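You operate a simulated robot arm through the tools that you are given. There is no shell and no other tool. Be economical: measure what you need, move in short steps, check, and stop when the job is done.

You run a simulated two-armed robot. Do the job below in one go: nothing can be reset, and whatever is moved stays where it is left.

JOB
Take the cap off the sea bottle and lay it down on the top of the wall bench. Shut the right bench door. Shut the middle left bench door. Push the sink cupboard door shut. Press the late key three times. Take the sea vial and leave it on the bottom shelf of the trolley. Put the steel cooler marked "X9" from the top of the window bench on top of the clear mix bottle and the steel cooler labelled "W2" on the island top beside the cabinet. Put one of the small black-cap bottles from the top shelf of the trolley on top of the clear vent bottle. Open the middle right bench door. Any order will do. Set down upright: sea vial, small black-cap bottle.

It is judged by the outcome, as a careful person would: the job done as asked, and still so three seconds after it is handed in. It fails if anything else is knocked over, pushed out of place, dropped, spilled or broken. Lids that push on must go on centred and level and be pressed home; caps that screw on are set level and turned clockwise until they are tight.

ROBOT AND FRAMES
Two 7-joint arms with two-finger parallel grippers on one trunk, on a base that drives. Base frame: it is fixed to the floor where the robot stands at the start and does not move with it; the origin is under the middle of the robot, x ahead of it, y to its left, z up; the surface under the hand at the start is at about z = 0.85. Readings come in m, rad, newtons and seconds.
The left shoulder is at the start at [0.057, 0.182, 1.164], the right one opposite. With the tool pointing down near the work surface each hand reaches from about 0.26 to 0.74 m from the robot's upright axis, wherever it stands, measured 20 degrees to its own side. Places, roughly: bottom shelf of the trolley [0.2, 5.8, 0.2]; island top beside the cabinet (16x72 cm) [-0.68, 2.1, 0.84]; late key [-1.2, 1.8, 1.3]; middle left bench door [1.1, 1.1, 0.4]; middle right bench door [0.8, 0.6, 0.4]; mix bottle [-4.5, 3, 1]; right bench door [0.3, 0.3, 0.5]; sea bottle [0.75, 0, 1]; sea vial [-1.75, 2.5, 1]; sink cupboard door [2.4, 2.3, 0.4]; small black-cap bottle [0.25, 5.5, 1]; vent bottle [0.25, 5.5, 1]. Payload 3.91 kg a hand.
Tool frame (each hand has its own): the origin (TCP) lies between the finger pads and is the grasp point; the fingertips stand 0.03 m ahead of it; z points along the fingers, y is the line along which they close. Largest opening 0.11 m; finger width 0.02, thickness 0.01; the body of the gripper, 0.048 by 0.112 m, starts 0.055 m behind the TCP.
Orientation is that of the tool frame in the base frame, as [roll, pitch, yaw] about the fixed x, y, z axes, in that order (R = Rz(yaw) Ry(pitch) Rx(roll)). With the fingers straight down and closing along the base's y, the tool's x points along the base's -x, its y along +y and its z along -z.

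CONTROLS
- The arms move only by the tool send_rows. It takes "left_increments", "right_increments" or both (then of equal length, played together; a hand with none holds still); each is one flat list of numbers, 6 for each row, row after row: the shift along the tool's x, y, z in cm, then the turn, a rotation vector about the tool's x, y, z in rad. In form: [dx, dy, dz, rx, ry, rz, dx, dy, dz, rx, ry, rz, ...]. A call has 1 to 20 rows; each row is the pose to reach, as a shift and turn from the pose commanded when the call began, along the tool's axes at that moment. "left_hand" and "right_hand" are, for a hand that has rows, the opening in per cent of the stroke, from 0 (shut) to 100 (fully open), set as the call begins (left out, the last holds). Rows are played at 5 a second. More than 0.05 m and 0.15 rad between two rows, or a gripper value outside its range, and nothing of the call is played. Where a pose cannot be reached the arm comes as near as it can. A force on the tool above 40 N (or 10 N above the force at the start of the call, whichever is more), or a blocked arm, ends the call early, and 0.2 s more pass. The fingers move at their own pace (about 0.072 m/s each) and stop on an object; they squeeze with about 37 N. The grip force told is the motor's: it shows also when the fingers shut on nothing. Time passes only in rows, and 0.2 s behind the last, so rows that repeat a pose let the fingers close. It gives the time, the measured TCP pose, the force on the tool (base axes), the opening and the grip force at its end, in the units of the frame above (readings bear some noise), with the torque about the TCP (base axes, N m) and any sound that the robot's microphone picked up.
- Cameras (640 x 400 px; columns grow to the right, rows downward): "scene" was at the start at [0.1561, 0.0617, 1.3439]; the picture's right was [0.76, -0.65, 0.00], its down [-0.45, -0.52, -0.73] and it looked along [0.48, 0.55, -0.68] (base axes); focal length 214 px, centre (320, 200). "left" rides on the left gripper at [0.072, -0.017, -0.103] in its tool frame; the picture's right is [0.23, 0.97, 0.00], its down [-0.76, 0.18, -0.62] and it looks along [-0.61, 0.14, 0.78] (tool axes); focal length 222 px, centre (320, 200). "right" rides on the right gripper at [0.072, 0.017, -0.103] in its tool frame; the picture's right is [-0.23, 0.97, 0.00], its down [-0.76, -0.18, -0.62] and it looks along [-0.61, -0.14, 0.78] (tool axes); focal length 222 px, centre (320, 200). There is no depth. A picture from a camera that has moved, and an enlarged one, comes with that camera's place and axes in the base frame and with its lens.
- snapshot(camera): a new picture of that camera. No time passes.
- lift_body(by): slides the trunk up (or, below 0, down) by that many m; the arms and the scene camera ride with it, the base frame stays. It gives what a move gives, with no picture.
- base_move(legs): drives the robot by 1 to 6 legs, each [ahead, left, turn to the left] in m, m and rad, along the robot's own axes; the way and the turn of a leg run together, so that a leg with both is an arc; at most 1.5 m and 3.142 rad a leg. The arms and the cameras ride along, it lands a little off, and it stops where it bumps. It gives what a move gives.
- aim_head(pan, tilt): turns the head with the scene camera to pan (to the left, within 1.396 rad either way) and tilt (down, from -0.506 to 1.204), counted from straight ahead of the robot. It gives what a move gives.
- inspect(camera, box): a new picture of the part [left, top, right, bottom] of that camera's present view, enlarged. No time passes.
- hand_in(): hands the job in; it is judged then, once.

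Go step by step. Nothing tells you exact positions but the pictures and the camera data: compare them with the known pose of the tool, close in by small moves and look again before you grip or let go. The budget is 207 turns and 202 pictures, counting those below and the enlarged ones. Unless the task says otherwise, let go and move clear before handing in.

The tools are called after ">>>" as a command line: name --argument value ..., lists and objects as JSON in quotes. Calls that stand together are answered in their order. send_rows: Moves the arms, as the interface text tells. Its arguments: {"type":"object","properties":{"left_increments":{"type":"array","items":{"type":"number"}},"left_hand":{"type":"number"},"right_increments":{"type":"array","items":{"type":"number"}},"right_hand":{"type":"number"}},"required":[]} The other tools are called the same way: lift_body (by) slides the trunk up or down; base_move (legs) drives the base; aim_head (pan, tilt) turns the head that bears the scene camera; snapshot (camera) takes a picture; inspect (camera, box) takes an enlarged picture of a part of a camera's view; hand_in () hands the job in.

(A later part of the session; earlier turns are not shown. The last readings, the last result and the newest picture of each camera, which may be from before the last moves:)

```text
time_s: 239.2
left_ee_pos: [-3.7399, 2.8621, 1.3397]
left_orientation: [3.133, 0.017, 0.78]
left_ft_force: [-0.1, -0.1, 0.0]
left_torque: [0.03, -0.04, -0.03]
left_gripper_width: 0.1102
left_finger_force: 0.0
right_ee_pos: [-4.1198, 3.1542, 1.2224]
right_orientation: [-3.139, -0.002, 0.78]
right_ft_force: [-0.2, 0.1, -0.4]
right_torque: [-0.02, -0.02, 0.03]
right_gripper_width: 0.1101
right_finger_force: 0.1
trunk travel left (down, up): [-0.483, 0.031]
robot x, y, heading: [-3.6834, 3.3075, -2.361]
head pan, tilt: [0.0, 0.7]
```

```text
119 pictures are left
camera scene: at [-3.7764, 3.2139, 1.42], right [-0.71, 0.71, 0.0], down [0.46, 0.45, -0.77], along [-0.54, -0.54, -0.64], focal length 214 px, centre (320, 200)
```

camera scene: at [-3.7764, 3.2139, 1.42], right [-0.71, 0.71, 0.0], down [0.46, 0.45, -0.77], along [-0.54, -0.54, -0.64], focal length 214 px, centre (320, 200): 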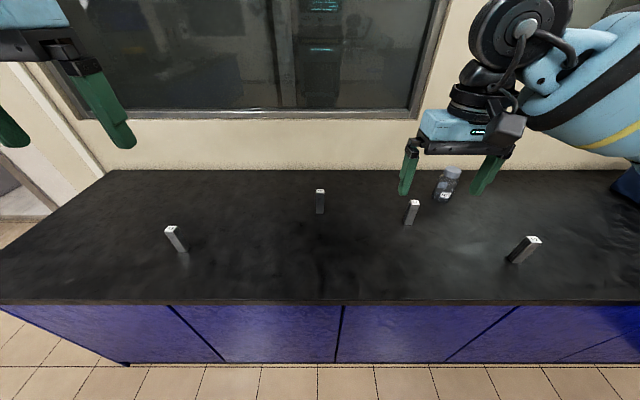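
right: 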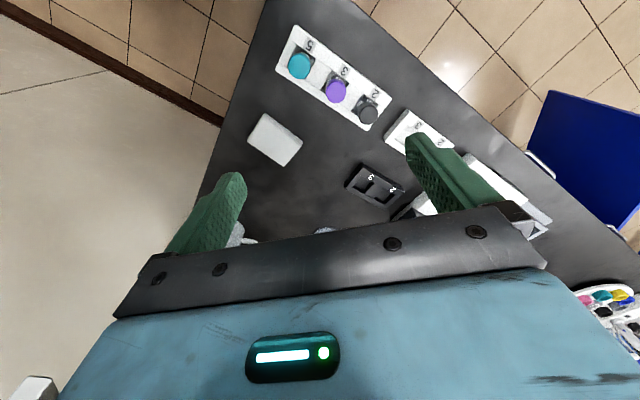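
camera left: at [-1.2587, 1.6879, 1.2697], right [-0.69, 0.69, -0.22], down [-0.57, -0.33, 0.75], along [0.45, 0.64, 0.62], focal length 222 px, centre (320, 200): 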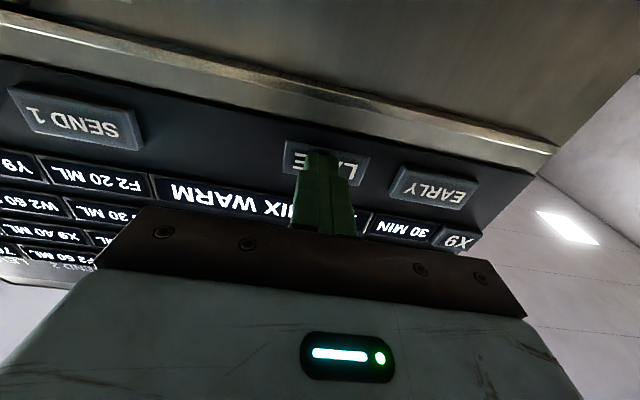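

>>> inspect --camera "scene" --box '[300, 160, 460, 260]'

>>> inspect --camera "scene" --box '[480, 210, 580, 280]'

>>> inspect --camera "scene" --box '[130, 210, 230, 270]'

```text
4.00 times, centred on (380, 210) of scene
camera zoom: at [-3.7764, 3.2139, 1.42], right [-0.71, 0.71, 0.0], down [0.46, 0.45, -0.77], along [-0.54, -0.54, -0.64], focal length 858 px, centre (80, 160)
```

zoom: 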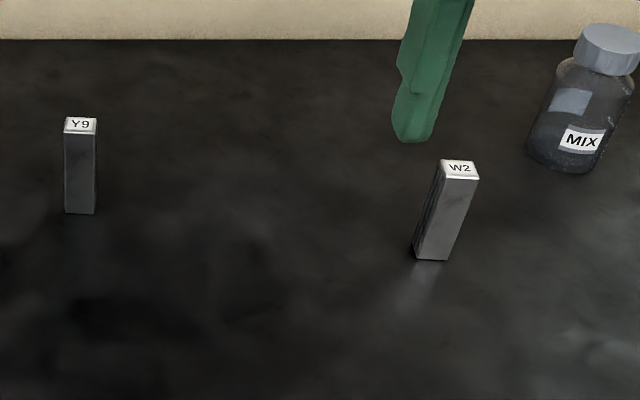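

```text
5.71 times, centred on (530, 245) of scene
camera zoom: at [-3.7764, 3.2139, 1.42], right [-0.71, 0.71, 0.0], down [0.46, 0.45, -0.77], along [-0.54, -0.54, -0.64], focal length 1226 px, centre (-880, -57)
```

zoom: 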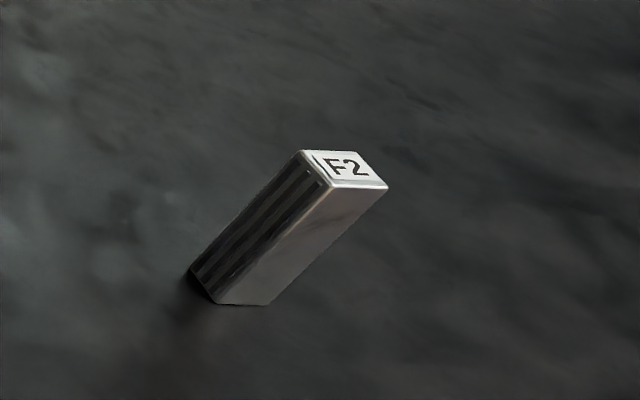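

```text
6.40 times, centred on (180, 240) of scene
camera zoom: at [-3.7764, 3.2139, 1.42], right [-0.71, 0.71, 0.0], down [0.46, 0.45, -0.77], along [-0.54, -0.54, -0.64], focal length 1373 px, centre (1216, -56)
```

zoom: 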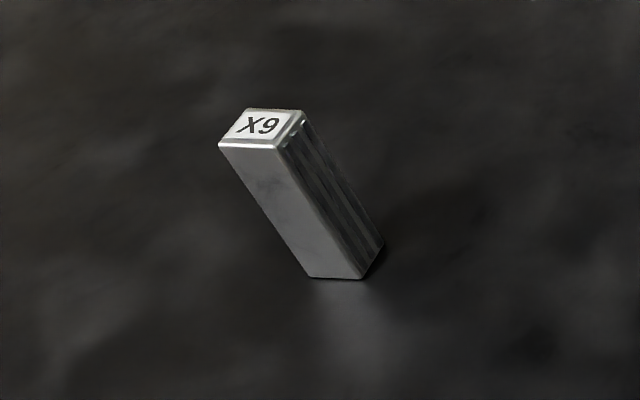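

X9 is the left cooler, W2 the one near the MIX bottle. I shift so the left hand is over X9.

>>> base_move --legs '[[0.1, 0.2, 0.0]]'

>>> snapshot --camera "left"

>>> snapshot --camera "scene"

```text
time_s: 241.6
left_ee_pos: [-3.668, 2.6491, 1.3399]
left_orientation: [3.132, 0.017, 0.783]
left_ft_force: [0.4, -0.4, -0.7]
left_torque: [-0.02, -0.03, 0.02]
left_gripper_width: 0.11
left_finger_force: 0.1
right_ee_pos: [-4.0491, 2.9393, 1.2238]
right_orientation: [-3.14, -0.001, 0.785]
right_ft_force: [-0.1, -0.2, -0.2]
right_torque: [0.01, -0.01, 0.0]
right_gripper_width: 0.11
right_finger_force: 0.0
trunk travel left (down, up): [-0.483, 0.031]
robot x, y, heading: [-3.6079, 3.0987, -2.349]
head pan, tilt: [0.0, 0.7]
```

```text
115 pictures are left
camera left: at [-3.6265, 2.7141, 1.4421], right [0.85, -0.53, 0.0], down [-0.41, -0.65, 0.64], along [-0.33, -0.54, -0.77], focal length 222 px, centre (320, 200)
```

left: 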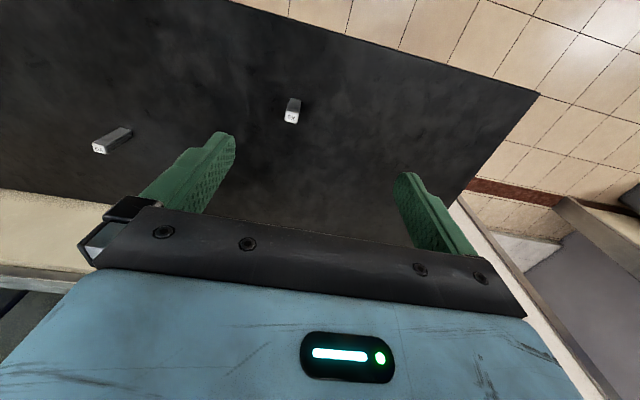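

```text
114 pictures are left
camera scene: at [-3.7046, 3.001, 1.42], right [-0.71, 0.71, 0.0], down [0.45, 0.46, -0.77], along [-0.54, -0.54, -0.64], focal length 214 px, centre (320, 200)
```

scene: 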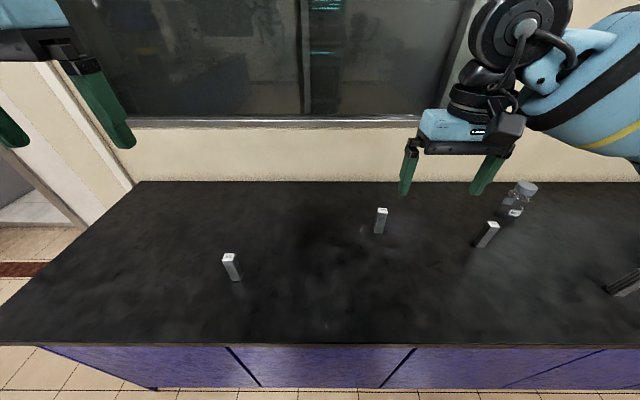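

>>> send_rows --left_increments '[-3, -1, 3, 0, 0, 0, -6, -2, 6, 0, 0, 0, -9, -3, 9, 0, 0, 0, -10.5, -3.5, 13, 0, 0, 0, -10.5, -3.5, 17.5, 0, 0, 0, -10.5, -3.5, 22, 0, 0, 0, -10.5, -3.5, 26.5, 0, 0, 0, -10.5, -3.5, 31, 0, 0, 0]'

>>> snapshot --camera "left"

>>> inspect --camera "scene" --box '[150, 180, 310, 300]'

```text
time_s: 243.4
left_ee_pos: [-3.7684, 2.5925, 1.0301]
left_orientation: [3.134, 0.018, 0.785]
left_ft_force: [-0.1, -0.6, 0.3]
left_torque: [0.02, -0.01, -0.01]
left_gripper_width: 0.1097
left_finger_force: 0.1
right_ee_pos: [-4.0474, 2.9388, 1.2245]
right_orientation: [-3.139, -0.002, 0.785]
right_ft_force: [0.3, 0.1, -0.2]
right_torque: [0.0, 0.02, -0.01]
right_gripper_width: 0.1097
right_finger_force: 0.1
trunk travel left (down, up): [-0.483, 0.031]
robot x, y, heading: [-3.6075, 3.0993, -2.351]
head pan, tilt: [0.0, 0.7]
```

```text
113 pictures are left
camera left: at [-3.7276, 2.6567, 1.132], right [0.85, -0.53, 0.0], down [-0.41, -0.65, 0.64], along [-0.33, -0.54, -0.77], focal length 222 px, centre (320, 200)
```

left: 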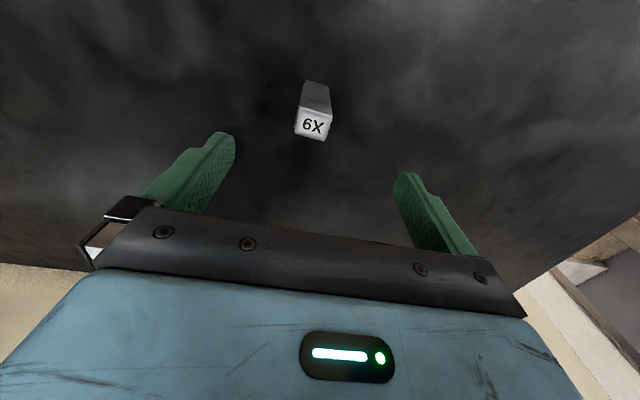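

```text
3.33 times, centred on (230, 240) of scene
camera zoom: at [-3.7049, 2.9999, 1.4198], right [-0.71, 0.7, 0.0], down [0.45, 0.46, -0.76], along [-0.54, -0.54, -0.64], focal length 715 px, centre (620, 67)
```

zoom: 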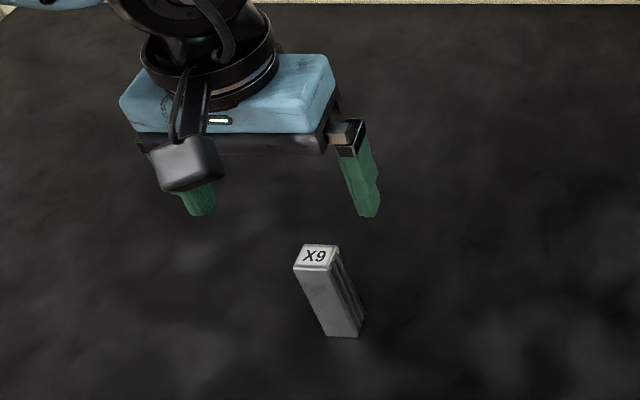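

Aligned within a few mm; correct, descend, grip, lift.

>>> send_rows --left_increments '[0.7, -0.6, 3, 0, 0, 0, 0.7, -0.6, 6, 0, 0, 0, 0.7, -0.6, 9, 0, 0, 0, 0.7, -0.6, 11.3, 0, 0, 0]'

>>> send_rows --left_increments '[0, 0, 0, 0, 0, 0, 0, 0, 0, 0, 0, 0, 0, 0, 0, 0, 0, 0, 0, 0, 0, 0, 0, 0, 0, 0, -1, 0, 0, 0, 0, 0, -3, 0, 0, 0]' --left_hand 0

>>> inspect --camera "scene" --box '[150, 180, 310, 300]'

>>> snapshot --camera "left"

```text
time_s: 244.4
left_ee_pos: [-3.7682, 2.5994, 0.9193]
left_orientation: [3.134, 0.019, 0.785]
left_ft_force: [-0.9, 1.3, -0.5]
left_torque: [0.0, -0.03, 0.01]
left_gripper_width: 0.1099
left_finger_force: 0.1
right_ee_pos: [-4.0492, 2.9385, 1.2243]
right_orientation: [-3.139, -0.002, 0.786]
right_ft_force: [0.8, -0.7, 0.2]
right_torque: [-0.01, 0.02, 0.01]
right_gripper_width: 0.1099
right_finger_force: 0.0
trunk travel left (down, up): [-0.483, 0.031]
robot x, y, heading: [-3.6054, 3.1018, -2.347]
head pan, tilt: [0.0, 0.7]
```

```text
time_s: 245.8
left_ee_pos: [-3.7677, 2.602, 0.9495]
left_orientation: [3.132, 0.017, 0.785]
left_ft_force: [-0.5, 0.3, -1.7]
left_torque: [0.01, 0.0, -0.02]
left_gripper_width: 0.0278
left_finger_force: 37.0
right_ee_pos: [-4.0498, 2.94, 1.224]
right_orientation: [-3.139, -0.002, 0.786]
right_ft_force: [0.4, -1.2, 0.0]
right_torque: [0.0, -0.02, 0.0]
right_gripper_width: 0.1098
right_finger_force: 0.1
trunk travel left (down, up): [-0.483, 0.031]
robot x, y, heading: [-3.6106, 3.0979, -2.358]
head pan, tilt: [0.0, 0.7]
```

```text
3.33 times, centred on (230, 240) of scene
camera zoom: at [-3.7044, 3.0013, 1.42], right [-0.71, 0.71, 0.0], down [0.45, 0.46, -0.77], along [-0.54, -0.54, -0.64], focal length 715 px, centre (620, 67)
```

zoom: 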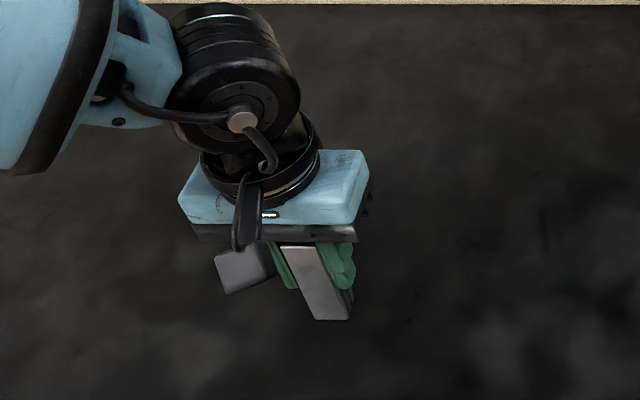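

```text
110 pictures are left
camera left: at [-3.7266, 2.667, 1.0516], right [0.85, -0.53, 0.0], down [-0.41, -0.65, 0.64], along [-0.33, -0.54, -0.77], focal length 222 px, centre (320, 200)
```

left: 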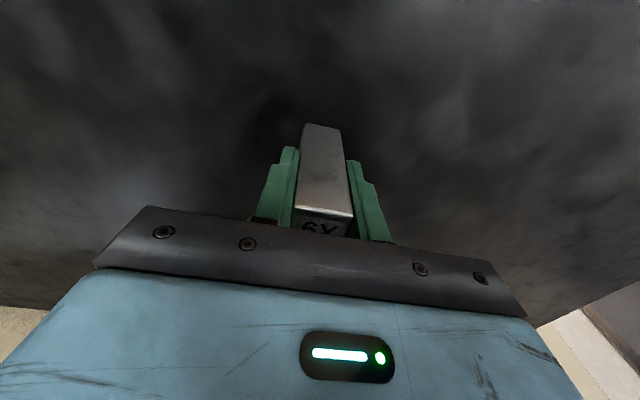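

X9 gripped. Raise it and shift the base right toward the MIX bottle, then look.

>>> send_rows --left_increments '[0, 0, -4.5, 0, 0, 0, 0, 0, -9, 0, 0, 0, 0, 0, -13.5, 0, 0, 0, 0, 0, -18, 0, 0, 0, 0, 0, -22, 0, 0, 0]' --right_increments '[3, 0, 0, 0, 0, 0, 6, 0, 0, 0, 0, 0, 9, 0, 0, 0, 0, 0, 12, 0, 0, 0, 0, 0, 15, 0, 0, 0, 0, 0]'

>>> base_move --legs '[[0.0, -0.68, 0.0]]'

>>> snapshot --camera "scene"

```text
time_s: 247.0
left_ee_pos: [-3.7691, 2.6067, 1.1701]
left_orientation: [3.133, 0.018, 0.784]
left_ft_force: [-0.7, 0.1, -1.2]
left_torque: [0.01, -0.01, 0.01]
left_gripper_width: 0.0279
left_finger_force: 37.0
right_ee_pos: [-3.9434, 3.0463, 1.2258]
right_orientation: [-3.141, 0.001, 0.783]
right_ft_force: [0.4, -0.5, -0.2]
right_torque: [-0.03, 0.0, 0.01]
right_gripper_width: 0.1101
right_finger_force: 0.1
trunk travel left (down, up): [-0.483, 0.031]
robot x, y, heading: [-3.6053, 3.0983, -2.355]
head pan, tilt: [0.0, 0.7]
```

```text
time_s: 253.5
left_ee_pos: [-4.2538, 3.0864, 1.1695]
left_orientation: [3.132, 0.016, 0.786]
left_ft_force: [-0.3, 0.4, -1.7]
left_torque: [0.01, 0.05, 0.01]
left_gripper_width: 0.0276
left_finger_force: 36.7
right_ee_pos: [-4.4297, 3.5268, 1.2252]
right_orientation: [-3.139, -0.003, 0.788]
right_ft_force: [0.4, -0.9, 0.0]
right_torque: [0.0, 0.0, -0.02]
right_gripper_width: 0.1099
right_finger_force: 0.0
trunk travel left (down, up): [-0.483, 0.031]
robot x, y, heading: [-4.0925, 3.5781, -2.353]
head pan, tilt: [0.0, 0.7]
```

```text
109 pictures are left
camera scene: at [-4.1896, 3.4815, 1.4199], right [-0.71, 0.7, 0.0], down [0.45, 0.46, -0.76], along [-0.54, -0.54, -0.64], focal length 214 px, centre (320, 200)
```

scene: 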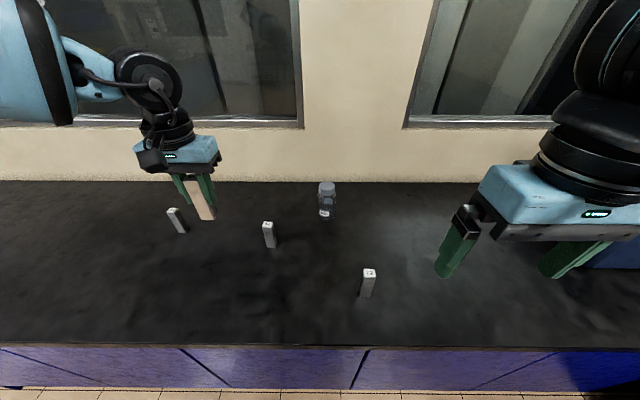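

MIX bottle is now straight ahead. Shift a bit closer and right, then bring X9 above its cap.

>>> base_move --legs '[[0.06, -0.1, 0.0]]'

>>> snapshot --camera "left"

>>> inspect --camera "scene" --box '[230, 140, 370, 240]'

```text
time_s: 255.0
left_ee_pos: [-4.3556, 3.1191, 1.1687]
left_orientation: [3.133, 0.018, 0.794]
left_ft_force: [-0.2, 0.6, -0.9]
left_torque: [-0.03, -0.03, 0.0]
left_gripper_width: 0.0278
left_finger_force: 36.7
right_ee_pos: [-4.5354, 3.5567, 1.2228]
right_orientation: [-3.14, -0.003, 0.794]
right_ft_force: [-0.7, -0.6, 0.3]
right_torque: [0.01, -0.01, 0.03]
right_gripper_width: 0.1102
right_finger_force: 0.0
trunk travel left (down, up): [-0.483, 0.031]
robot x, y, heading: [-4.2021, 3.6157, -2.342]
head pan, tilt: [0.0, 0.7]
```

```text
108 pictures are left
camera left: at [-4.3165, 3.1834, 1.2707], right [0.85, -0.52, 0.0], down [-0.4, -0.66, 0.64], along [-0.33, -0.55, -0.77], focal length 222 px, centre (320, 200)
```

left: 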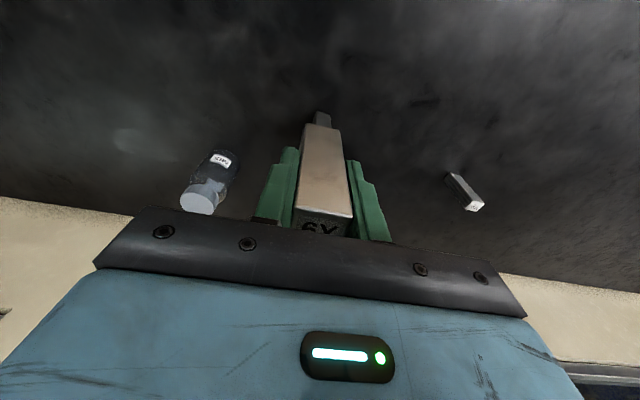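

```text
4.00 times, centred on (300, 190) of scene
camera zoom: at [-4.2959, 3.5139, 1.4198], right [-0.72, 0.7, 0.0], down [0.45, 0.46, -0.76], along [-0.53, -0.55, -0.64], focal length 858 px, centre (400, 240)
```

zoom: 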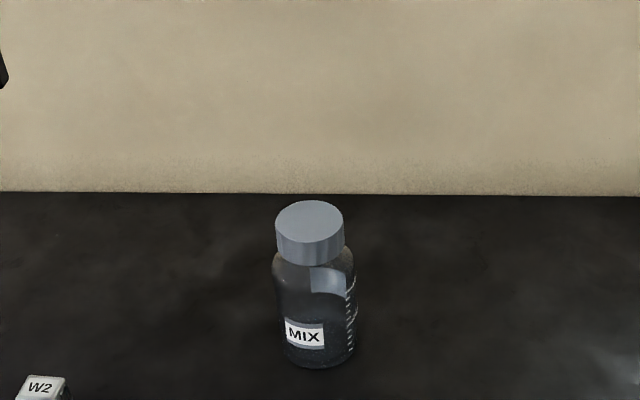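

>>> send_rows --left_increments '[-3.5, -2.6, 0, 0, 0, 0, -7, -5.2, 0, 0, 0, 0, -10.5, -7.8, 0, 0, 0, 0, -14, -10.4, 0, 0, 0, 0, -17.5, -13, 0, 0, 0, 0, -21.1, -15.5, 0, 0, 0, 0]'

>>> snapshot --camera "left"

>>> inspect --camera "scene" --box '[230, 140, 370, 240]'

>>> snapshot --camera "right"

```text
time_s: 256.4
left_ee_pos: [-4.4353, 3.0934, 1.143]
left_orientation: [3.134, 0.017, 0.796]
left_ft_force: [-0.1, 1.1, -1.1]
left_torque: [0.02, 0.02, 0.01]
left_gripper_width: 0.0278
left_finger_force: 36.9
left hand out of reach, approached as far as the arm can: row 2, 3, 4, 5, 6
right_ee_pos: [-4.5357, 3.5588, 1.2252]
right_orientation: [-3.139, -0.003, 0.794]
right_ft_force: [0.5, 1.0, -0.1]
right_torque: [-0.03, 0.02, -0.02]
right_gripper_width: 0.11
right_finger_force: 0.1
trunk travel left (down, up): [-0.483, 0.031]
robot x, y, heading: [-4.2019, 3.6148, -2.344]
head pan, tilt: [0.0, 0.7]
```

```text
106 pictures are left
camera left: at [-4.3955, 3.1587, 1.2448], right [0.85, -0.52, 0.0], down [-0.4, -0.66, 0.64], along [-0.33, -0.55, -0.77], focal length 222 px, centre (320, 200)
```

left: 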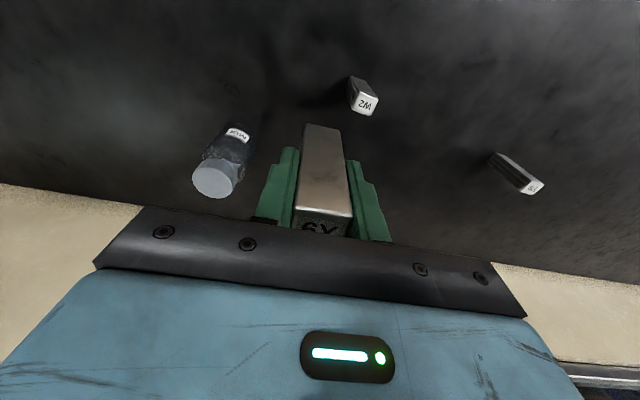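

```text
4.00 times, centred on (300, 190) of scene
camera zoom: at [-4.296, 3.5146, 1.42], right [-0.72, 0.7, 0.0], down [0.45, 0.46, -0.77], along [-0.53, -0.55, -0.64], focal length 858 px, centre (400, 240)
```

zoom: 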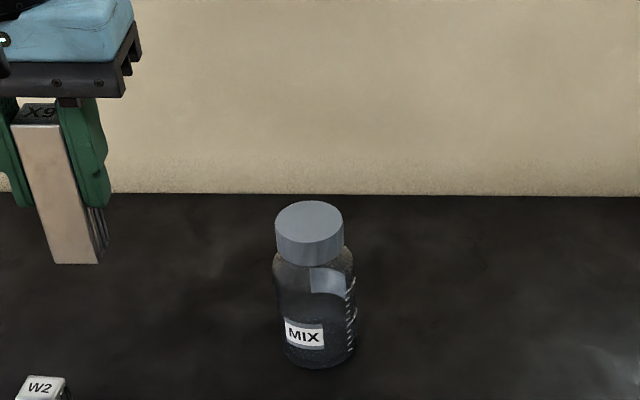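

```text
104 pictures are left
camera right: at [-4.4735, 3.5972, 1.3277], right [0.54, -0.84, 0.0], down [-0.66, -0.42, 0.62], along [-0.53, -0.33, -0.78], focal length 222 px, centre (320, 200)
```

right: 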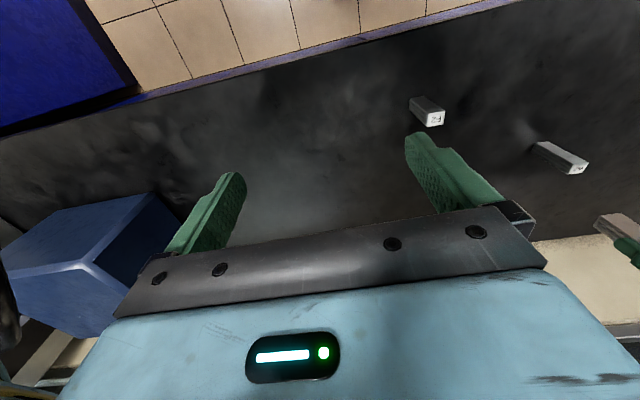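

The target was out of reach from here (arm cross-body). I tuck the right hand in and shift the base right so the bottle is on the left arm's side.

>>> send_rows --right_increments '[3, 3, 0, 0, 0, 0, 6, 6, 0, 0, 0, 0, 9, 9, 0, 0, 0, 0]'

>>> base_move --legs '[[0.0, -0.14, -0.02]]'

>>> send_rows --left_increments '[-3, 0, 0, 0, 0, 0, -6, 0, 0, 0, 0, 0, -9, 0, 0, 0, 0, 0]'

>>> snapshot --camera "left"

>>> snapshot --camera "scene"

```text
time_s: 256.9
left_ee_pos: [-4.4348, 3.0925, 1.1427]
left_orientation: [3.132, 0.018, 0.795]
left_ft_force: [-0.6, 0.8, -1.3]
left_torque: [0.04, 0.0, 0.02]
left_gripper_width: 0.028
left_finger_force: 37.4
right_ee_pos: [-4.4806, 3.5551, 1.2272]
right_orientation: [-3.14, -0.004, 0.789]
right_ft_force: [0.8, -1.7, 2.9]
right_torque: [0.27, -0.16, -0.1]
right_gripper_width: 0.1102
right_finger_force: 0.0
trunk travel left (down, up): [-0.483, 0.031]
robot x, y, heading: [-4.2019, 3.6117, -2.34]
head pan, tilt: [0.0, 0.7]
stopped in row 2 (right hand): the force on the tool passed its limit at 109 N (the readings are from after the stop); the commanded pose is now the measured one
```

```text
time_s: 258.8
left_ee_pos: [-4.547, 3.1978, 1.1434]
left_orientation: [3.133, 0.016, 0.773]
left_ft_force: [-0.2, 0.0, -1.2]
left_torque: [0.01, 0.01, 0.01]
left_gripper_width: 0.0276
left_finger_force: 37.1
right_ee_pos: [-4.5832, 3.6611, 1.2262]
right_orientation: [-3.139, -0.003, 0.77]
right_ft_force: [-4.2, -2.6, 2.9]
right_torque: [0.36, -0.55, 0.05]
right_gripper_width: 0.11
right_finger_force: 0.1
trunk travel left (down, up): [-0.483, 0.031]
robot x, y, heading: [-4.299, 3.7111, -2.368]
head pan, tilt: [0.0, 0.7]
```

```text
time_s: 259.6
left_ee_pos: [-4.5412, 3.1481, 1.1502]
left_orientation: [3.132, 0.018, 0.777]
left_ft_force: [-0.4, 0.8, -1.4]
left_torque: [0.0, 0.04, 0.01]
left_gripper_width: 0.0275
left_finger_force: 37.1
left hand out of reach, approached as far as the arm can: row 1, 2, 3
right_ee_pos: [-4.5832, 3.6613, 1.2259]
right_orientation: [-3.139, -0.003, 0.769]
right_ft_force: [-2.8, -1.7, 1.0]
right_torque: [0.14, -0.28, 0.08]
right_gripper_width: 0.1098
right_finger_force: 0.1
trunk travel left (down, up): [-0.483, 0.031]
robot x, y, heading: [-4.3009, 3.7148, -2.365]
head pan, tilt: [0.0, 0.7]
```

```text
103 pictures are left
camera left: at [-4.4998, 3.2128, 1.2517], right [0.84, -0.54, 0.0], down [-0.41, -0.65, 0.64], along [-0.34, -0.54, -0.77], focal length 222 px, centre (320, 200)
```

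left: 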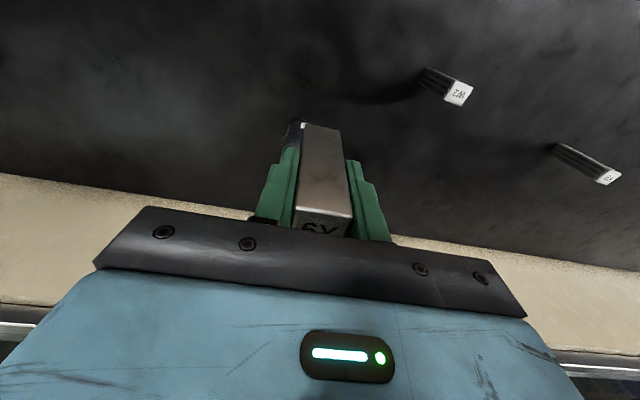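

```text
102 pictures are left
camera scene: at [-4.3975, 3.6165, 1.4199], right [-0.7, 0.71, 0.0], down [0.46, 0.45, -0.76], along [-0.55, -0.54, -0.64], focal length 214 px, centre (320, 200)
```

scene: 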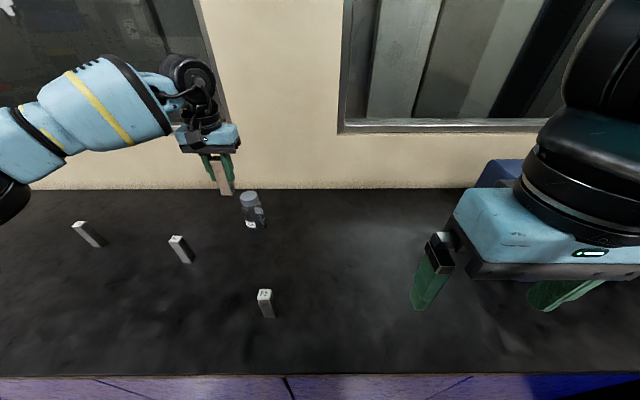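

The arm is limited in this posture; I ease the base 5 cm closer and free the slightly loaded right arm.

>>> send_rows --right_increments '[-1, -1, 0, 0, 0, 0, -2, -2, 0, 0, 0, 0]'

>>> base_move --legs '[[0.05, 0.0, 0.0]]'

>>> send_rows --left_increments '[-2, 0, 2, 0, 0, 0, -4, 0, 4, 0, 0, 0]'

>>> snapshot --camera "left"

>>> inspect --camera "scene" --box '[170, 100, 310, 240]'

```text
time_s: 260.2
left_ee_pos: [-4.5417, 3.1491, 1.1509]
left_orientation: [3.132, 0.02, 0.778]
left_ft_force: [0.1, 0.1, -2.0]
left_torque: [0.0, 0.0, -0.03]
left_gripper_width: 0.0278
left_finger_force: 36.7
right_ee_pos: [-4.6107, 3.6617, 1.2272]
right_orientation: [-3.141, -0.003, 0.77]
right_ft_force: [-0.5, -0.4, 0.2]
right_torque: [0.0, 0.04, -0.01]
right_gripper_width: 0.1101
right_finger_force: 0.1
trunk travel left (down, up): [-0.483, 0.031]
robot x, y, heading: [-4.3028, 3.7118, -2.366]
head pan, tilt: [0.0, 0.7]
```

```text
time_s: 261.0
left_ee_pos: [-4.5413, 3.1486, 1.148]
left_orientation: [3.132, 0.016, 0.777]
left_ft_force: [0.2, -0.1, -1.0]
left_torque: [-0.02, -0.03, 0.02]
left_gripper_width: 0.0278
left_finger_force: 36.8
right_ee_pos: [-4.6114, 3.6606, 1.2278]
right_orientation: [-3.14, -0.002, 0.771]
right_ft_force: [0.2, 0.1, 0.5]
right_torque: [0.01, 0.02, -0.06]
right_gripper_width: 0.11
right_finger_force: 0.1
trunk travel left (down, up): [-0.483, 0.031]
robot x, y, heading: [-4.2999, 3.7118, -2.363]
head pan, tilt: [0.0, 0.7]
stopped in leg 1: the robot was blocked; the commanded pose is now the measured one
```

```text
time_s: 261.6
left_ee_pos: [-4.5427, 3.138, 1.1277]
left_orientation: [3.135, 0.018, 0.778]
left_ft_force: [0.4, -0.7, -1.7]
left_torque: [0.04, 0.02, -0.01]
left_gripper_width: 0.0275
left_finger_force: 37.1
left hand out of reach, approached as far as the arm can: row 1, 2
right_ee_pos: [-4.6117, 3.6602, 1.2289]
right_orientation: [-3.139, -0.005, 0.769]
right_ft_force: [0.1, 0.1, -0.1]
right_torque: [0.0, -0.01, 0.02]
right_gripper_width: 0.1103
right_finger_force: 0.0
trunk travel left (down, up): [-0.483, 0.031]
robot x, y, heading: [-4.301, 3.7115, -2.365]
head pan, tilt: [0.0, 0.7]
```

```text
101 pictures are left
camera left: at [-4.5016, 3.2015, 1.2282], right [0.84, -0.54, 0.0], down [-0.41, -0.65, 0.64], along [-0.34, -0.54, -0.77], focal length 222 px, centre (320, 200)
```

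left: 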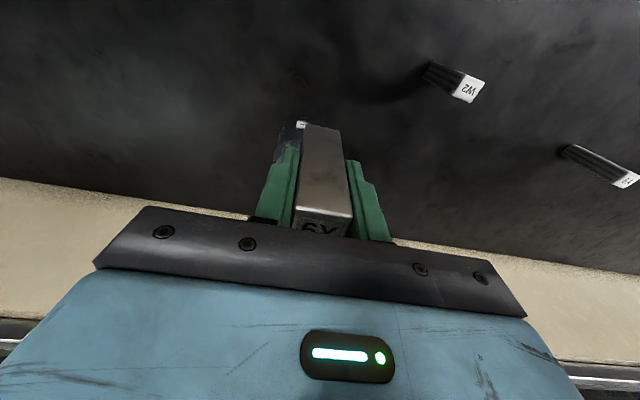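

```text
2.86 times, centred on (240, 170) of scene
camera zoom: at [-4.3975, 3.6166, 1.42], right [-0.7, 0.71, 0.0], down [0.46, 0.45, -0.77], along [-0.55, -0.54, -0.64], focal length 613 px, centre (549, 286)
```

zoom: 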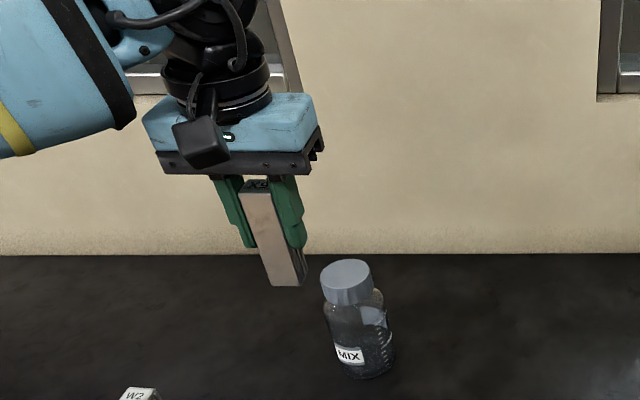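

Base is at the bench; so I try a rotated wrist yaw (as worked at the sea bottle) to gain reach.

>>> send_rows --left_increments '[0, 0, 0, 0, 0, 0.13, 0, 0, 0, 0, 0, 0.26, -3, 0, 0, 0, 0, 0.26, -6, 0, 0, 0, 0, 0.26]'

```text
time_s: 262.6
left_ee_pos: [-4.5408, 3.1197, 1.1183]
left_orientation: [3.131, 0.018, 0.513]
left_ft_force: [-0.1, -0.1, -0.7]
left_torque: [0.05, -0.02, 0.0]
left_gripper_width: 0.0277
left_finger_force: 37.2
left hand out of reach, approached as far as the arm can: row 3, 4
right_ee_pos: [-4.6099, 3.6616, 1.2268]
right_orientation: [-3.14, -0.004, 0.772]
right_ft_force: [0.8, 0.3, 0.4]
right_torque: [-0.04, -0.06, 0.03]
right_gripper_width: 0.1102
right_finger_force: 0.1
trunk travel left (down, up): [-0.483, 0.031]
robot x, y, heading: [-4.2975, 3.7127, -2.363]
head pan, tilt: [0.0, 0.7]
```

>>> send_rows --left_increments '[0, 0, 0, 0, 0, -0.13, 0, 0, 0, 0, 0, -0.26, 0, 0, 0, 0, 0, -0.39, 0, 0, 0, 0, 0, -0.52, -2, 1.5, 0, 0, 0, -0.52, -4, 3, 0, 0, 0, -0.52]'

>>> snapshot --camera "scene"

```text
time_s: 264.0
left_ee_pos: [-4.5287, 3.0831, 1.1142]
left_orientation: [3.139, 0.019, 1.038]
left_ft_force: [0.5, 0.3, -1.1]
left_torque: [0.01, 0.0, 0.01]
left_gripper_width: 0.0278
left_finger_force: 36.9
left hand out of reach, approached as far as the arm can: row 5, 6
right_ee_pos: [-4.6108, 3.6594, 1.2271]
right_orientation: [-3.14, -0.004, 0.77]
right_ft_force: [-0.6, -0.4, 0.9]
right_torque: [0.0, -0.03, -0.02]
right_gripper_width: 0.1102
right_finger_force: 0.1
trunk travel left (down, up): [-0.483, 0.031]
robot x, y, heading: [-4.3013, 3.7123, -2.364]
head pan, tilt: [0.0, 0.7]
```

```text
99 pictures are left
camera scene: at [-4.3973, 3.615, 1.4198], right [-0.7, 0.71, 0.0], down [0.46, 0.45, -0.76], along [-0.55, -0.54, -0.64], focal length 214 px, centre (320, 200)
```

scene: 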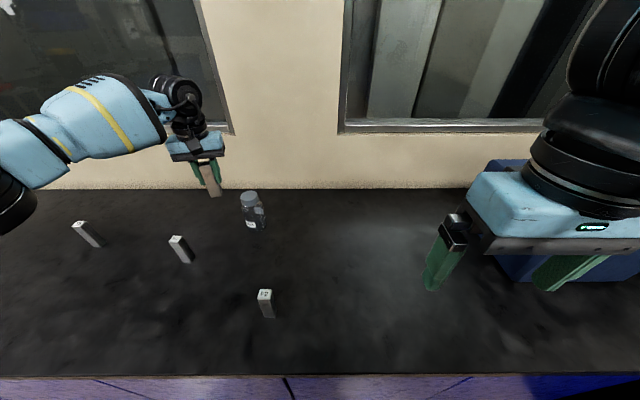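

Reach improves toward the left side; rotating the base clockwise brings the left shoulder closer to the bottle. I raise a bit and turn right 0.55 rad.

>>> send_rows --left_increments '[1, 0, -2, 0, 0, 0, 2, 0, -4, 0, 0, 0]'

>>> base_move --legs '[[0.0, 0.0, -0.55]]'

>>> snapshot --camera "left"

>>> snapshot --camera "scene"

```text
time_s: 264.6
left_ee_pos: [-4.5194, 3.1043, 1.1556]
left_orientation: [3.139, 0.02, 1.037]
left_ft_force: [0.5, 0.5, -1.4]
left_torque: [0.0, 0.0, 0.01]
left_gripper_width: 0.0276
left_finger_force: 36.7
right_ee_pos: [-4.6101, 3.6613, 1.2279]
right_orientation: [-3.14, -0.003, 0.772]
right_ft_force: [0.0, 0.0, 0.6]
right_torque: [0.0, -0.02, -0.03]
right_gripper_width: 0.1099
right_finger_force: 0.2
trunk travel left (down, up): [-0.483, 0.031]
robot x, y, heading: [-4.3016, 3.7144, -2.365]
head pan, tilt: [0.0, 0.7]
```

```text
time_s: 266.6
left_ee_pos: [-4.8086, 3.3086, 1.1549]
left_orientation: [3.137, 0.02, 0.486]
left_ft_force: [0.3, -0.6, -1.3]
left_torque: [0.0, 0.02, 0.03]
left_gripper_width: 0.0275
left_finger_force: 37.1
right_ee_pos: [-4.593, 3.8318, 1.2273]
right_orientation: [-3.139, -0.004, 0.218]
right_ft_force: [0.4, 0.2, 1.1]
right_torque: [0.0, -0.03, 0.0]
right_gripper_width: 0.1099
right_finger_force: 0.1
trunk travel left (down, up): [-0.483, 0.031]
robot x, y, heading: [-4.3014, 3.7147, -2.919]
head pan, tilt: [0.0, 0.7]
```

```text
98 pictures are left
camera left: at [-4.7496, 3.3587, 1.2559], right [0.65, -0.76, 0.0], down [-0.58, -0.5, 0.64], along [-0.48, -0.42, -0.77], focal length 222 px, centre (320, 200)
```

left: 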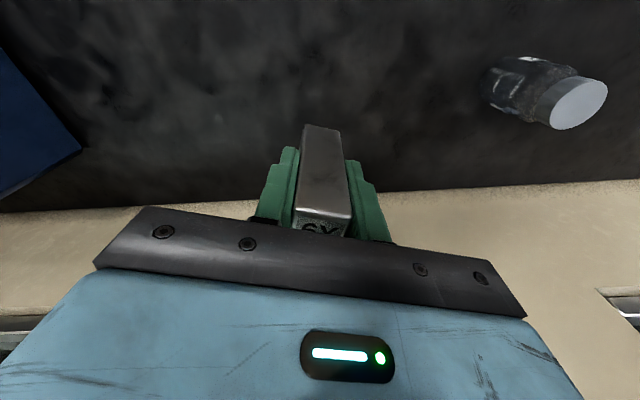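

```text
97 pictures are left
camera scene: at [-4.4336, 3.6821, 1.4199], right [-0.22, 0.97, 0.0], down [0.63, 0.14, -0.76], along [-0.75, -0.17, -0.64], focal length 214 px, centre (320, 200)
```

scene: 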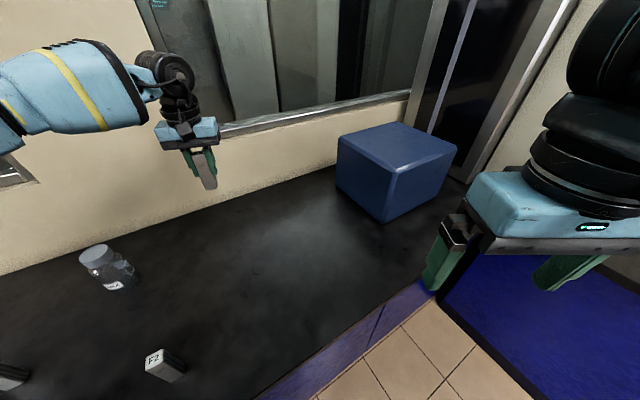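

Now the bottle is on the left within reach. Move X9 leftward over the cap at safe height.

>>> send_rows --left_increments '[2, 4.5, 0, 0, 0, 0, 4, 9, 0, 0, 0, 0, 5.8, 13.5, 0, 0, 0, 0, 5.8, 18, 0, 0, 0, 0, 5.8, 22.5, 0, 0, 0, 0, 5.8, 27, 0, 0, 0, 0]'

>>> snapshot --camera "left"

>>> aim_head --pan 0.5 --tilt 0.6

>>> snapshot --camera "scene"

```text
time_s: 268.0
left_ee_pos: [-4.6299, 3.0988, 1.1557]
left_orientation: [3.14, 0.018, 0.483]
left_ft_force: [0.2, -0.1, -1.4]
left_torque: [0.02, 0.03, 0.0]
left_gripper_width: 0.0278
left_finger_force: 36.9
right_ee_pos: [-4.5908, 3.8304, 1.2281]
right_orientation: [-3.139, -0.004, 0.219]
right_ft_force: [0.2, 0.1, -0.4]
right_torque: [-0.02, 0.0, -0.03]
right_gripper_width: 0.1101
right_finger_force: 0.2
trunk travel left (down, up): [-0.483, 0.031]
robot x, y, heading: [-4.2996, 3.7127, -2.919]
head pan, tilt: [0.0, 0.7]
```

```text
96 pictures are left
camera left: at [-4.5716, 3.1469, 1.2568], right [0.65, -0.76, 0.0], down [-0.58, -0.5, 0.64], along [-0.48, -0.42, -0.77], focal length 222 px, centre (320, 200)
```

left: 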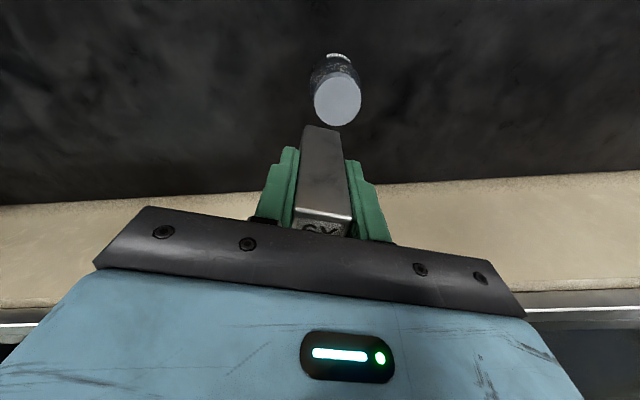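

```text
time_s: 268.9
left_ee_pos: [-4.6314, 3.099, 1.1561]
left_orientation: [3.139, 0.02, 0.485]
left_ft_force: [-0.3, 0.1, -1.6]
left_torque: [-0.01, -0.01, -0.02]
left_gripper_width: 0.0278
left_finger_force: 36.8
right_ee_pos: [-4.5921, 3.8314, 1.2275]
right_orientation: [-3.14, -0.004, 0.217]
right_ft_force: [0.0, -0.3, 1.4]
right_torque: [0.01, 0.05, 0.01]
right_gripper_width: 0.1099
right_finger_force: 0.0
trunk travel left (down, up): [-0.483, 0.031]
robot x, y, heading: [-4.299, 3.7138, -2.915]
head pan, tilt: [0.499, 0.6]
```

```text
95 pictures are left
camera scene: at [-4.417, 3.6423, 1.4285], right [-0.66, 0.75, 0.0], down [0.42, 0.37, -0.82], along [-0.62, -0.55, -0.57], focal length 214 px, centre (320, 200)
```

scene: 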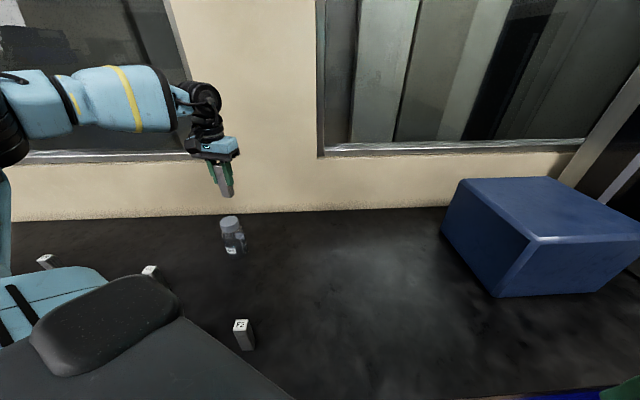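

Reachable now. Cap centre ≈(−4.613, 3.084, 0.988). Correct and descend most of the way, then check.

>>> send_rows --left_increments '[0.8, 2.1, 0, 0, 0, 0, 0.8, 2.1, 4, 0, 0, 0, 0.8, 2.1, 7, 0, 0, 0]'

>>> inspect --camera "left" --box '[240, 60, 400, 180]'

>>> inspect --camera "scene" --box '[180, 130, 290, 260]'

```text
time_s: 269.7
left_ee_pos: [-4.6148, 3.0823, 1.0815]
left_orientation: [3.137, 0.016, 0.486]
left_ft_force: [0.8, 0.9, -1.3]
left_torque: [0.02, -0.01, -0.04]
left_gripper_width: 0.0276
left_finger_force: 37.0
right_ee_pos: [-4.5922, 3.8301, 1.2269]
right_orientation: [-3.14, -0.002, 0.217]
right_ft_force: [-0.3, 0.5, -0.1]
right_torque: [0.0, 0.01, -0.02]
right_gripper_width: 0.1101
right_finger_force: 0.2
trunk travel left (down, up): [-0.483, 0.031]
robot x, y, heading: [-4.2991, 3.7146, -2.915]
head pan, tilt: [0.499, 0.6]
```

```text
3.33 times, centred on (320, 120) of left
camera zoom: at [-4.5569, 3.1324, 1.1831], right [0.65, -0.76, 0.0], down [-0.58, -0.5, 0.64], along [-0.48, -0.42, -0.77], focal length 740 px, centre (320, 467)
```

zoom: 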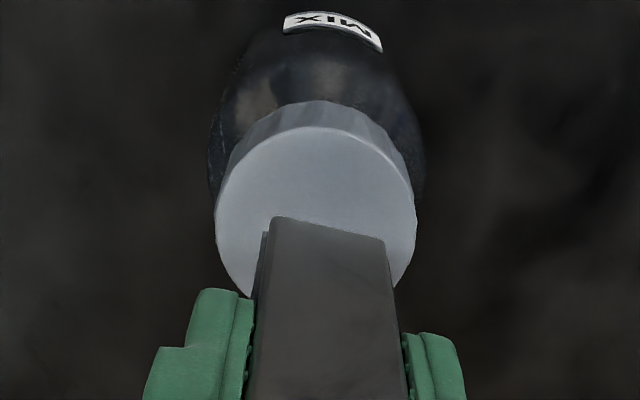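

```text
3.08 times, centred on (235, 195) of scene
camera zoom: at [-4.417, 3.642, 1.4285], right [-0.66, 0.75, 0.0], down [0.42, 0.37, -0.82], along [-0.62, -0.55, -0.57], focal length 660 px, centre (582, 215)
```

zoom: 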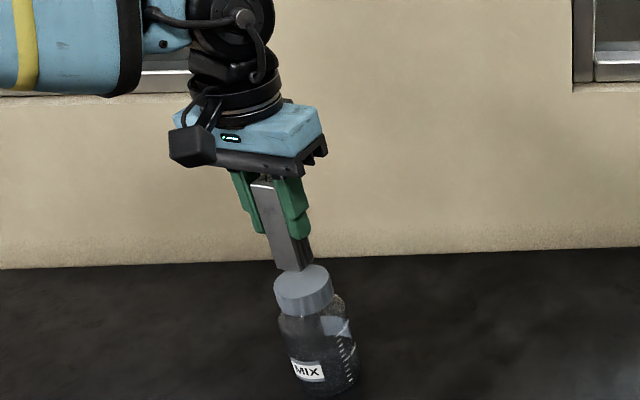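

Only ~7 mm off; correct and lower until contact.

>>> send_rows --left_increments '[0.7, -0.2, 0.5, 0, 0, 0, 0.7, -0.2, 1.2, 0, 0, 0, 0.7, -0.2, 1.6, 0, 0, 0, 0.7, -0.2, 2.0, 0, 0, 0, 0.7, -0.2, 2.3, 0, 0, 0]'

>>> inspect --camera "left" --box '[240, 60, 400, 180]'

```text
time_s: 270.9
left_ee_pos: [-4.611, 3.0871, 1.0606]
left_orientation: [3.137, 0.018, 0.486]
left_ft_force: [0.4, 0.5, -0.3]
left_torque: [0.02, 0.0, 0.01]
left_gripper_width: 0.0274
left_finger_force: 36.7
right_ee_pos: [-4.5926, 3.8309, 1.2268]
right_orientation: [-3.14, -0.003, 0.218]
right_ft_force: [0.9, 0.5, -0.3]
right_torque: [0.04, 0.0, 0.05]
right_gripper_width: 0.11
right_finger_force: 0.0
trunk travel left (down, up): [-0.483, 0.031]
robot x, y, heading: [-4.2986, 3.7167, -2.914]
head pan, tilt: [0.499, 0.6]
```

```text
3.33 times, centred on (320, 120) of left
camera zoom: at [-4.5519, 3.1358, 1.1625], right [0.65, -0.76, 0.0], down [-0.58, -0.5, 0.64], along [-0.48, -0.42, -0.77], focal length 740 px, centre (320, 467)
```

zoom: 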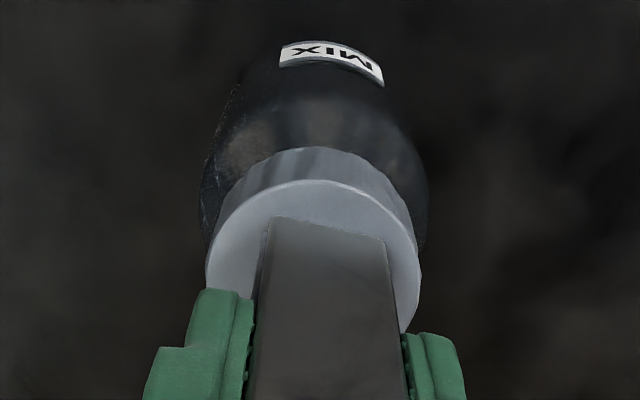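

Centred. Lower the last millimetres to contact.

>>> send_rows --left_increments '[0, 0, 0.2, 0, 0, 0, 0, 0, 0.4, 0, 0, 0, 0, 0, 0.6, 0, 0, 0]'

```text
time_s: 271.7
left_ee_pos: [-4.6117, 3.0878, 1.0596]
left_orientation: [3.137, 0.027, 0.483]
left_ft_force: [3.5, -1.2, 26.4]
left_torque: [0.04, -0.2, 0.13]
left_gripper_width: 0.0277
left_finger_force: 36.9
right_ee_pos: [-4.5902, 3.833, 1.2275]
right_orientation: [3.141, -0.002, 0.218]
right_ft_force: [0.6, 0.7, 0.8]
right_torque: [0.01, -0.01, 0.0]
right_gripper_width: 0.11
right_finger_force: 0.1
trunk travel left (down, up): [-0.483, 0.031]
robot x, y, heading: [-4.2979, 3.7148, -2.913]
head pan, tilt: [0.499, 0.6]
```

>>> send_rows --left_increments '[0, 0, -0.35, 0, 0, 0, 0, 0, -0.35, 0, 0, 0]'

>>> send_rows --left_increments '[0, 0, 0, 0, 0, 0, 0, 0, 0, 0, 0, 0, 0, 0, 0, 0, 0, 0]' --left_hand 60

>>> send_rows --left_increments '[0, 0, -3, 0, 0, 0, 0, 0, -7, 0, 0, 0, 0, 0, -11, 0, 0, 0, 0, 0, -15, 0, 0, 0]'

>>> snapshot --camera "scene"

>>> inspect --camera "scene" --box '[180, 130, 290, 260]'

```text
time_s: 272.3
left_ee_pos: [-4.61, 3.0876, 1.0594]
left_orientation: [3.138, 0.022, 0.482]
left_ft_force: [-4.5, -1.7, 15.4]
left_torque: [-0.13, 0.54, 0.01]
left_gripper_width: 0.0277
left_finger_force: 36.6
right_ee_pos: [-4.5931, 3.8324, 1.2273]
right_orientation: [-3.141, -0.004, 0.217]
right_ft_force: [0.4, -0.4, -0.1]
right_torque: [0.03, -0.01, 0.04]
right_gripper_width: 0.1101
right_finger_force: 0.0
trunk travel left (down, up): [-0.483, 0.031]
robot x, y, heading: [-4.3019, 3.7166, -2.916]
head pan, tilt: [0.499, 0.6]
```

```text
time_s: 273.1
left_ee_pos: [-4.6107, 3.0861, 1.0579]
left_orientation: [3.138, 0.016, 0.487]
left_ft_force: [0.3, 0.2, 0.6]
left_torque: [-0.03, -0.04, 0.0]
left_gripper_width: 0.0661
left_finger_force: 0.0
right_ee_pos: [-4.5927, 3.8316, 1.2271]
right_orientation: [-3.141, -0.001, 0.217]
right_ft_force: [0.9, -0.3, 0.4]
right_torque: [0.02, -0.03, 0.03]
right_gripper_width: 0.11
right_finger_force: 0.1
trunk travel left (down, up): [-0.483, 0.031]
robot x, y, heading: [-4.3044, 3.7148, -2.917]
head pan, tilt: [0.499, 0.6]
```

```text
time_s: 274.1
left_ee_pos: [-4.6087, 3.0898, 1.2118]
left_orientation: [3.137, 0.02, 0.484]
left_ft_force: [-1.3, -1.2, 0.2]
left_torque: [-0.02, 0.01, -0.03]
left_gripper_width: 0.0654
left_finger_force: 0.1
right_ee_pos: [-4.592, 3.8313, 1.2276]
right_orientation: [-3.14, -0.004, 0.219]
right_ft_force: [0.6, 1.2, 0.7]
right_torque: [0.0, -0.03, 0.0]
right_gripper_width: 0.11
right_finger_force: 0.0
trunk travel left (down, up): [-0.483, 0.031]
robot x, y, heading: [-4.3058, 3.7111, -2.915]
head pan, tilt: [0.499, 0.6]
```

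```text
91 pictures are left
camera scene: at [-4.4168, 3.6433, 1.4287], right [-0.66, 0.75, 0.0], down [0.42, 0.37, -0.83], along [-0.62, -0.55, -0.56], focal length 214 px, centre (320, 200)
```

scene: 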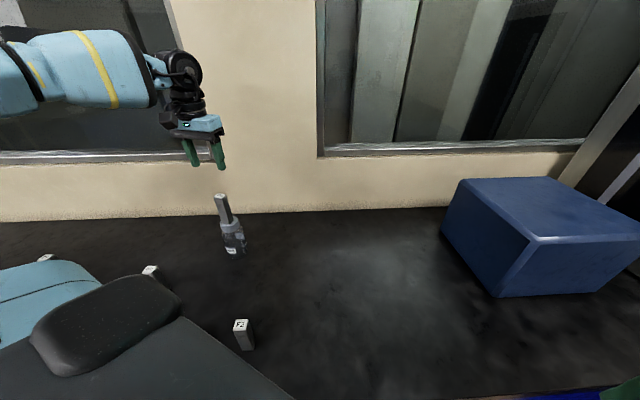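

```text
3.08 times, centred on (235, 195) of scene
camera zoom: at [-4.4168, 3.6433, 1.4287], right [-0.66, 0.75, 0.0], down [0.42, 0.37, -0.83], along [-0.62, -0.55, -0.56], focal length 660 px, centre (582, 215)
```

zoom: 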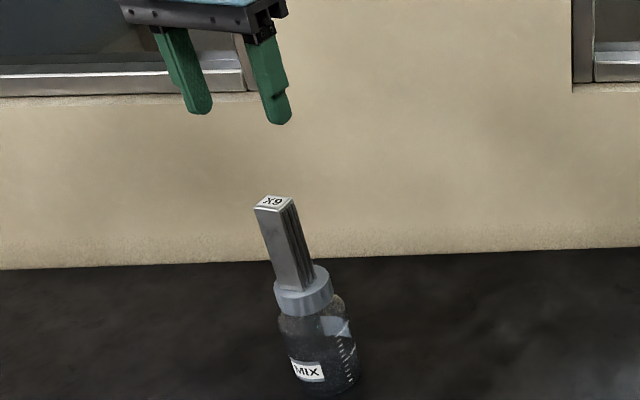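

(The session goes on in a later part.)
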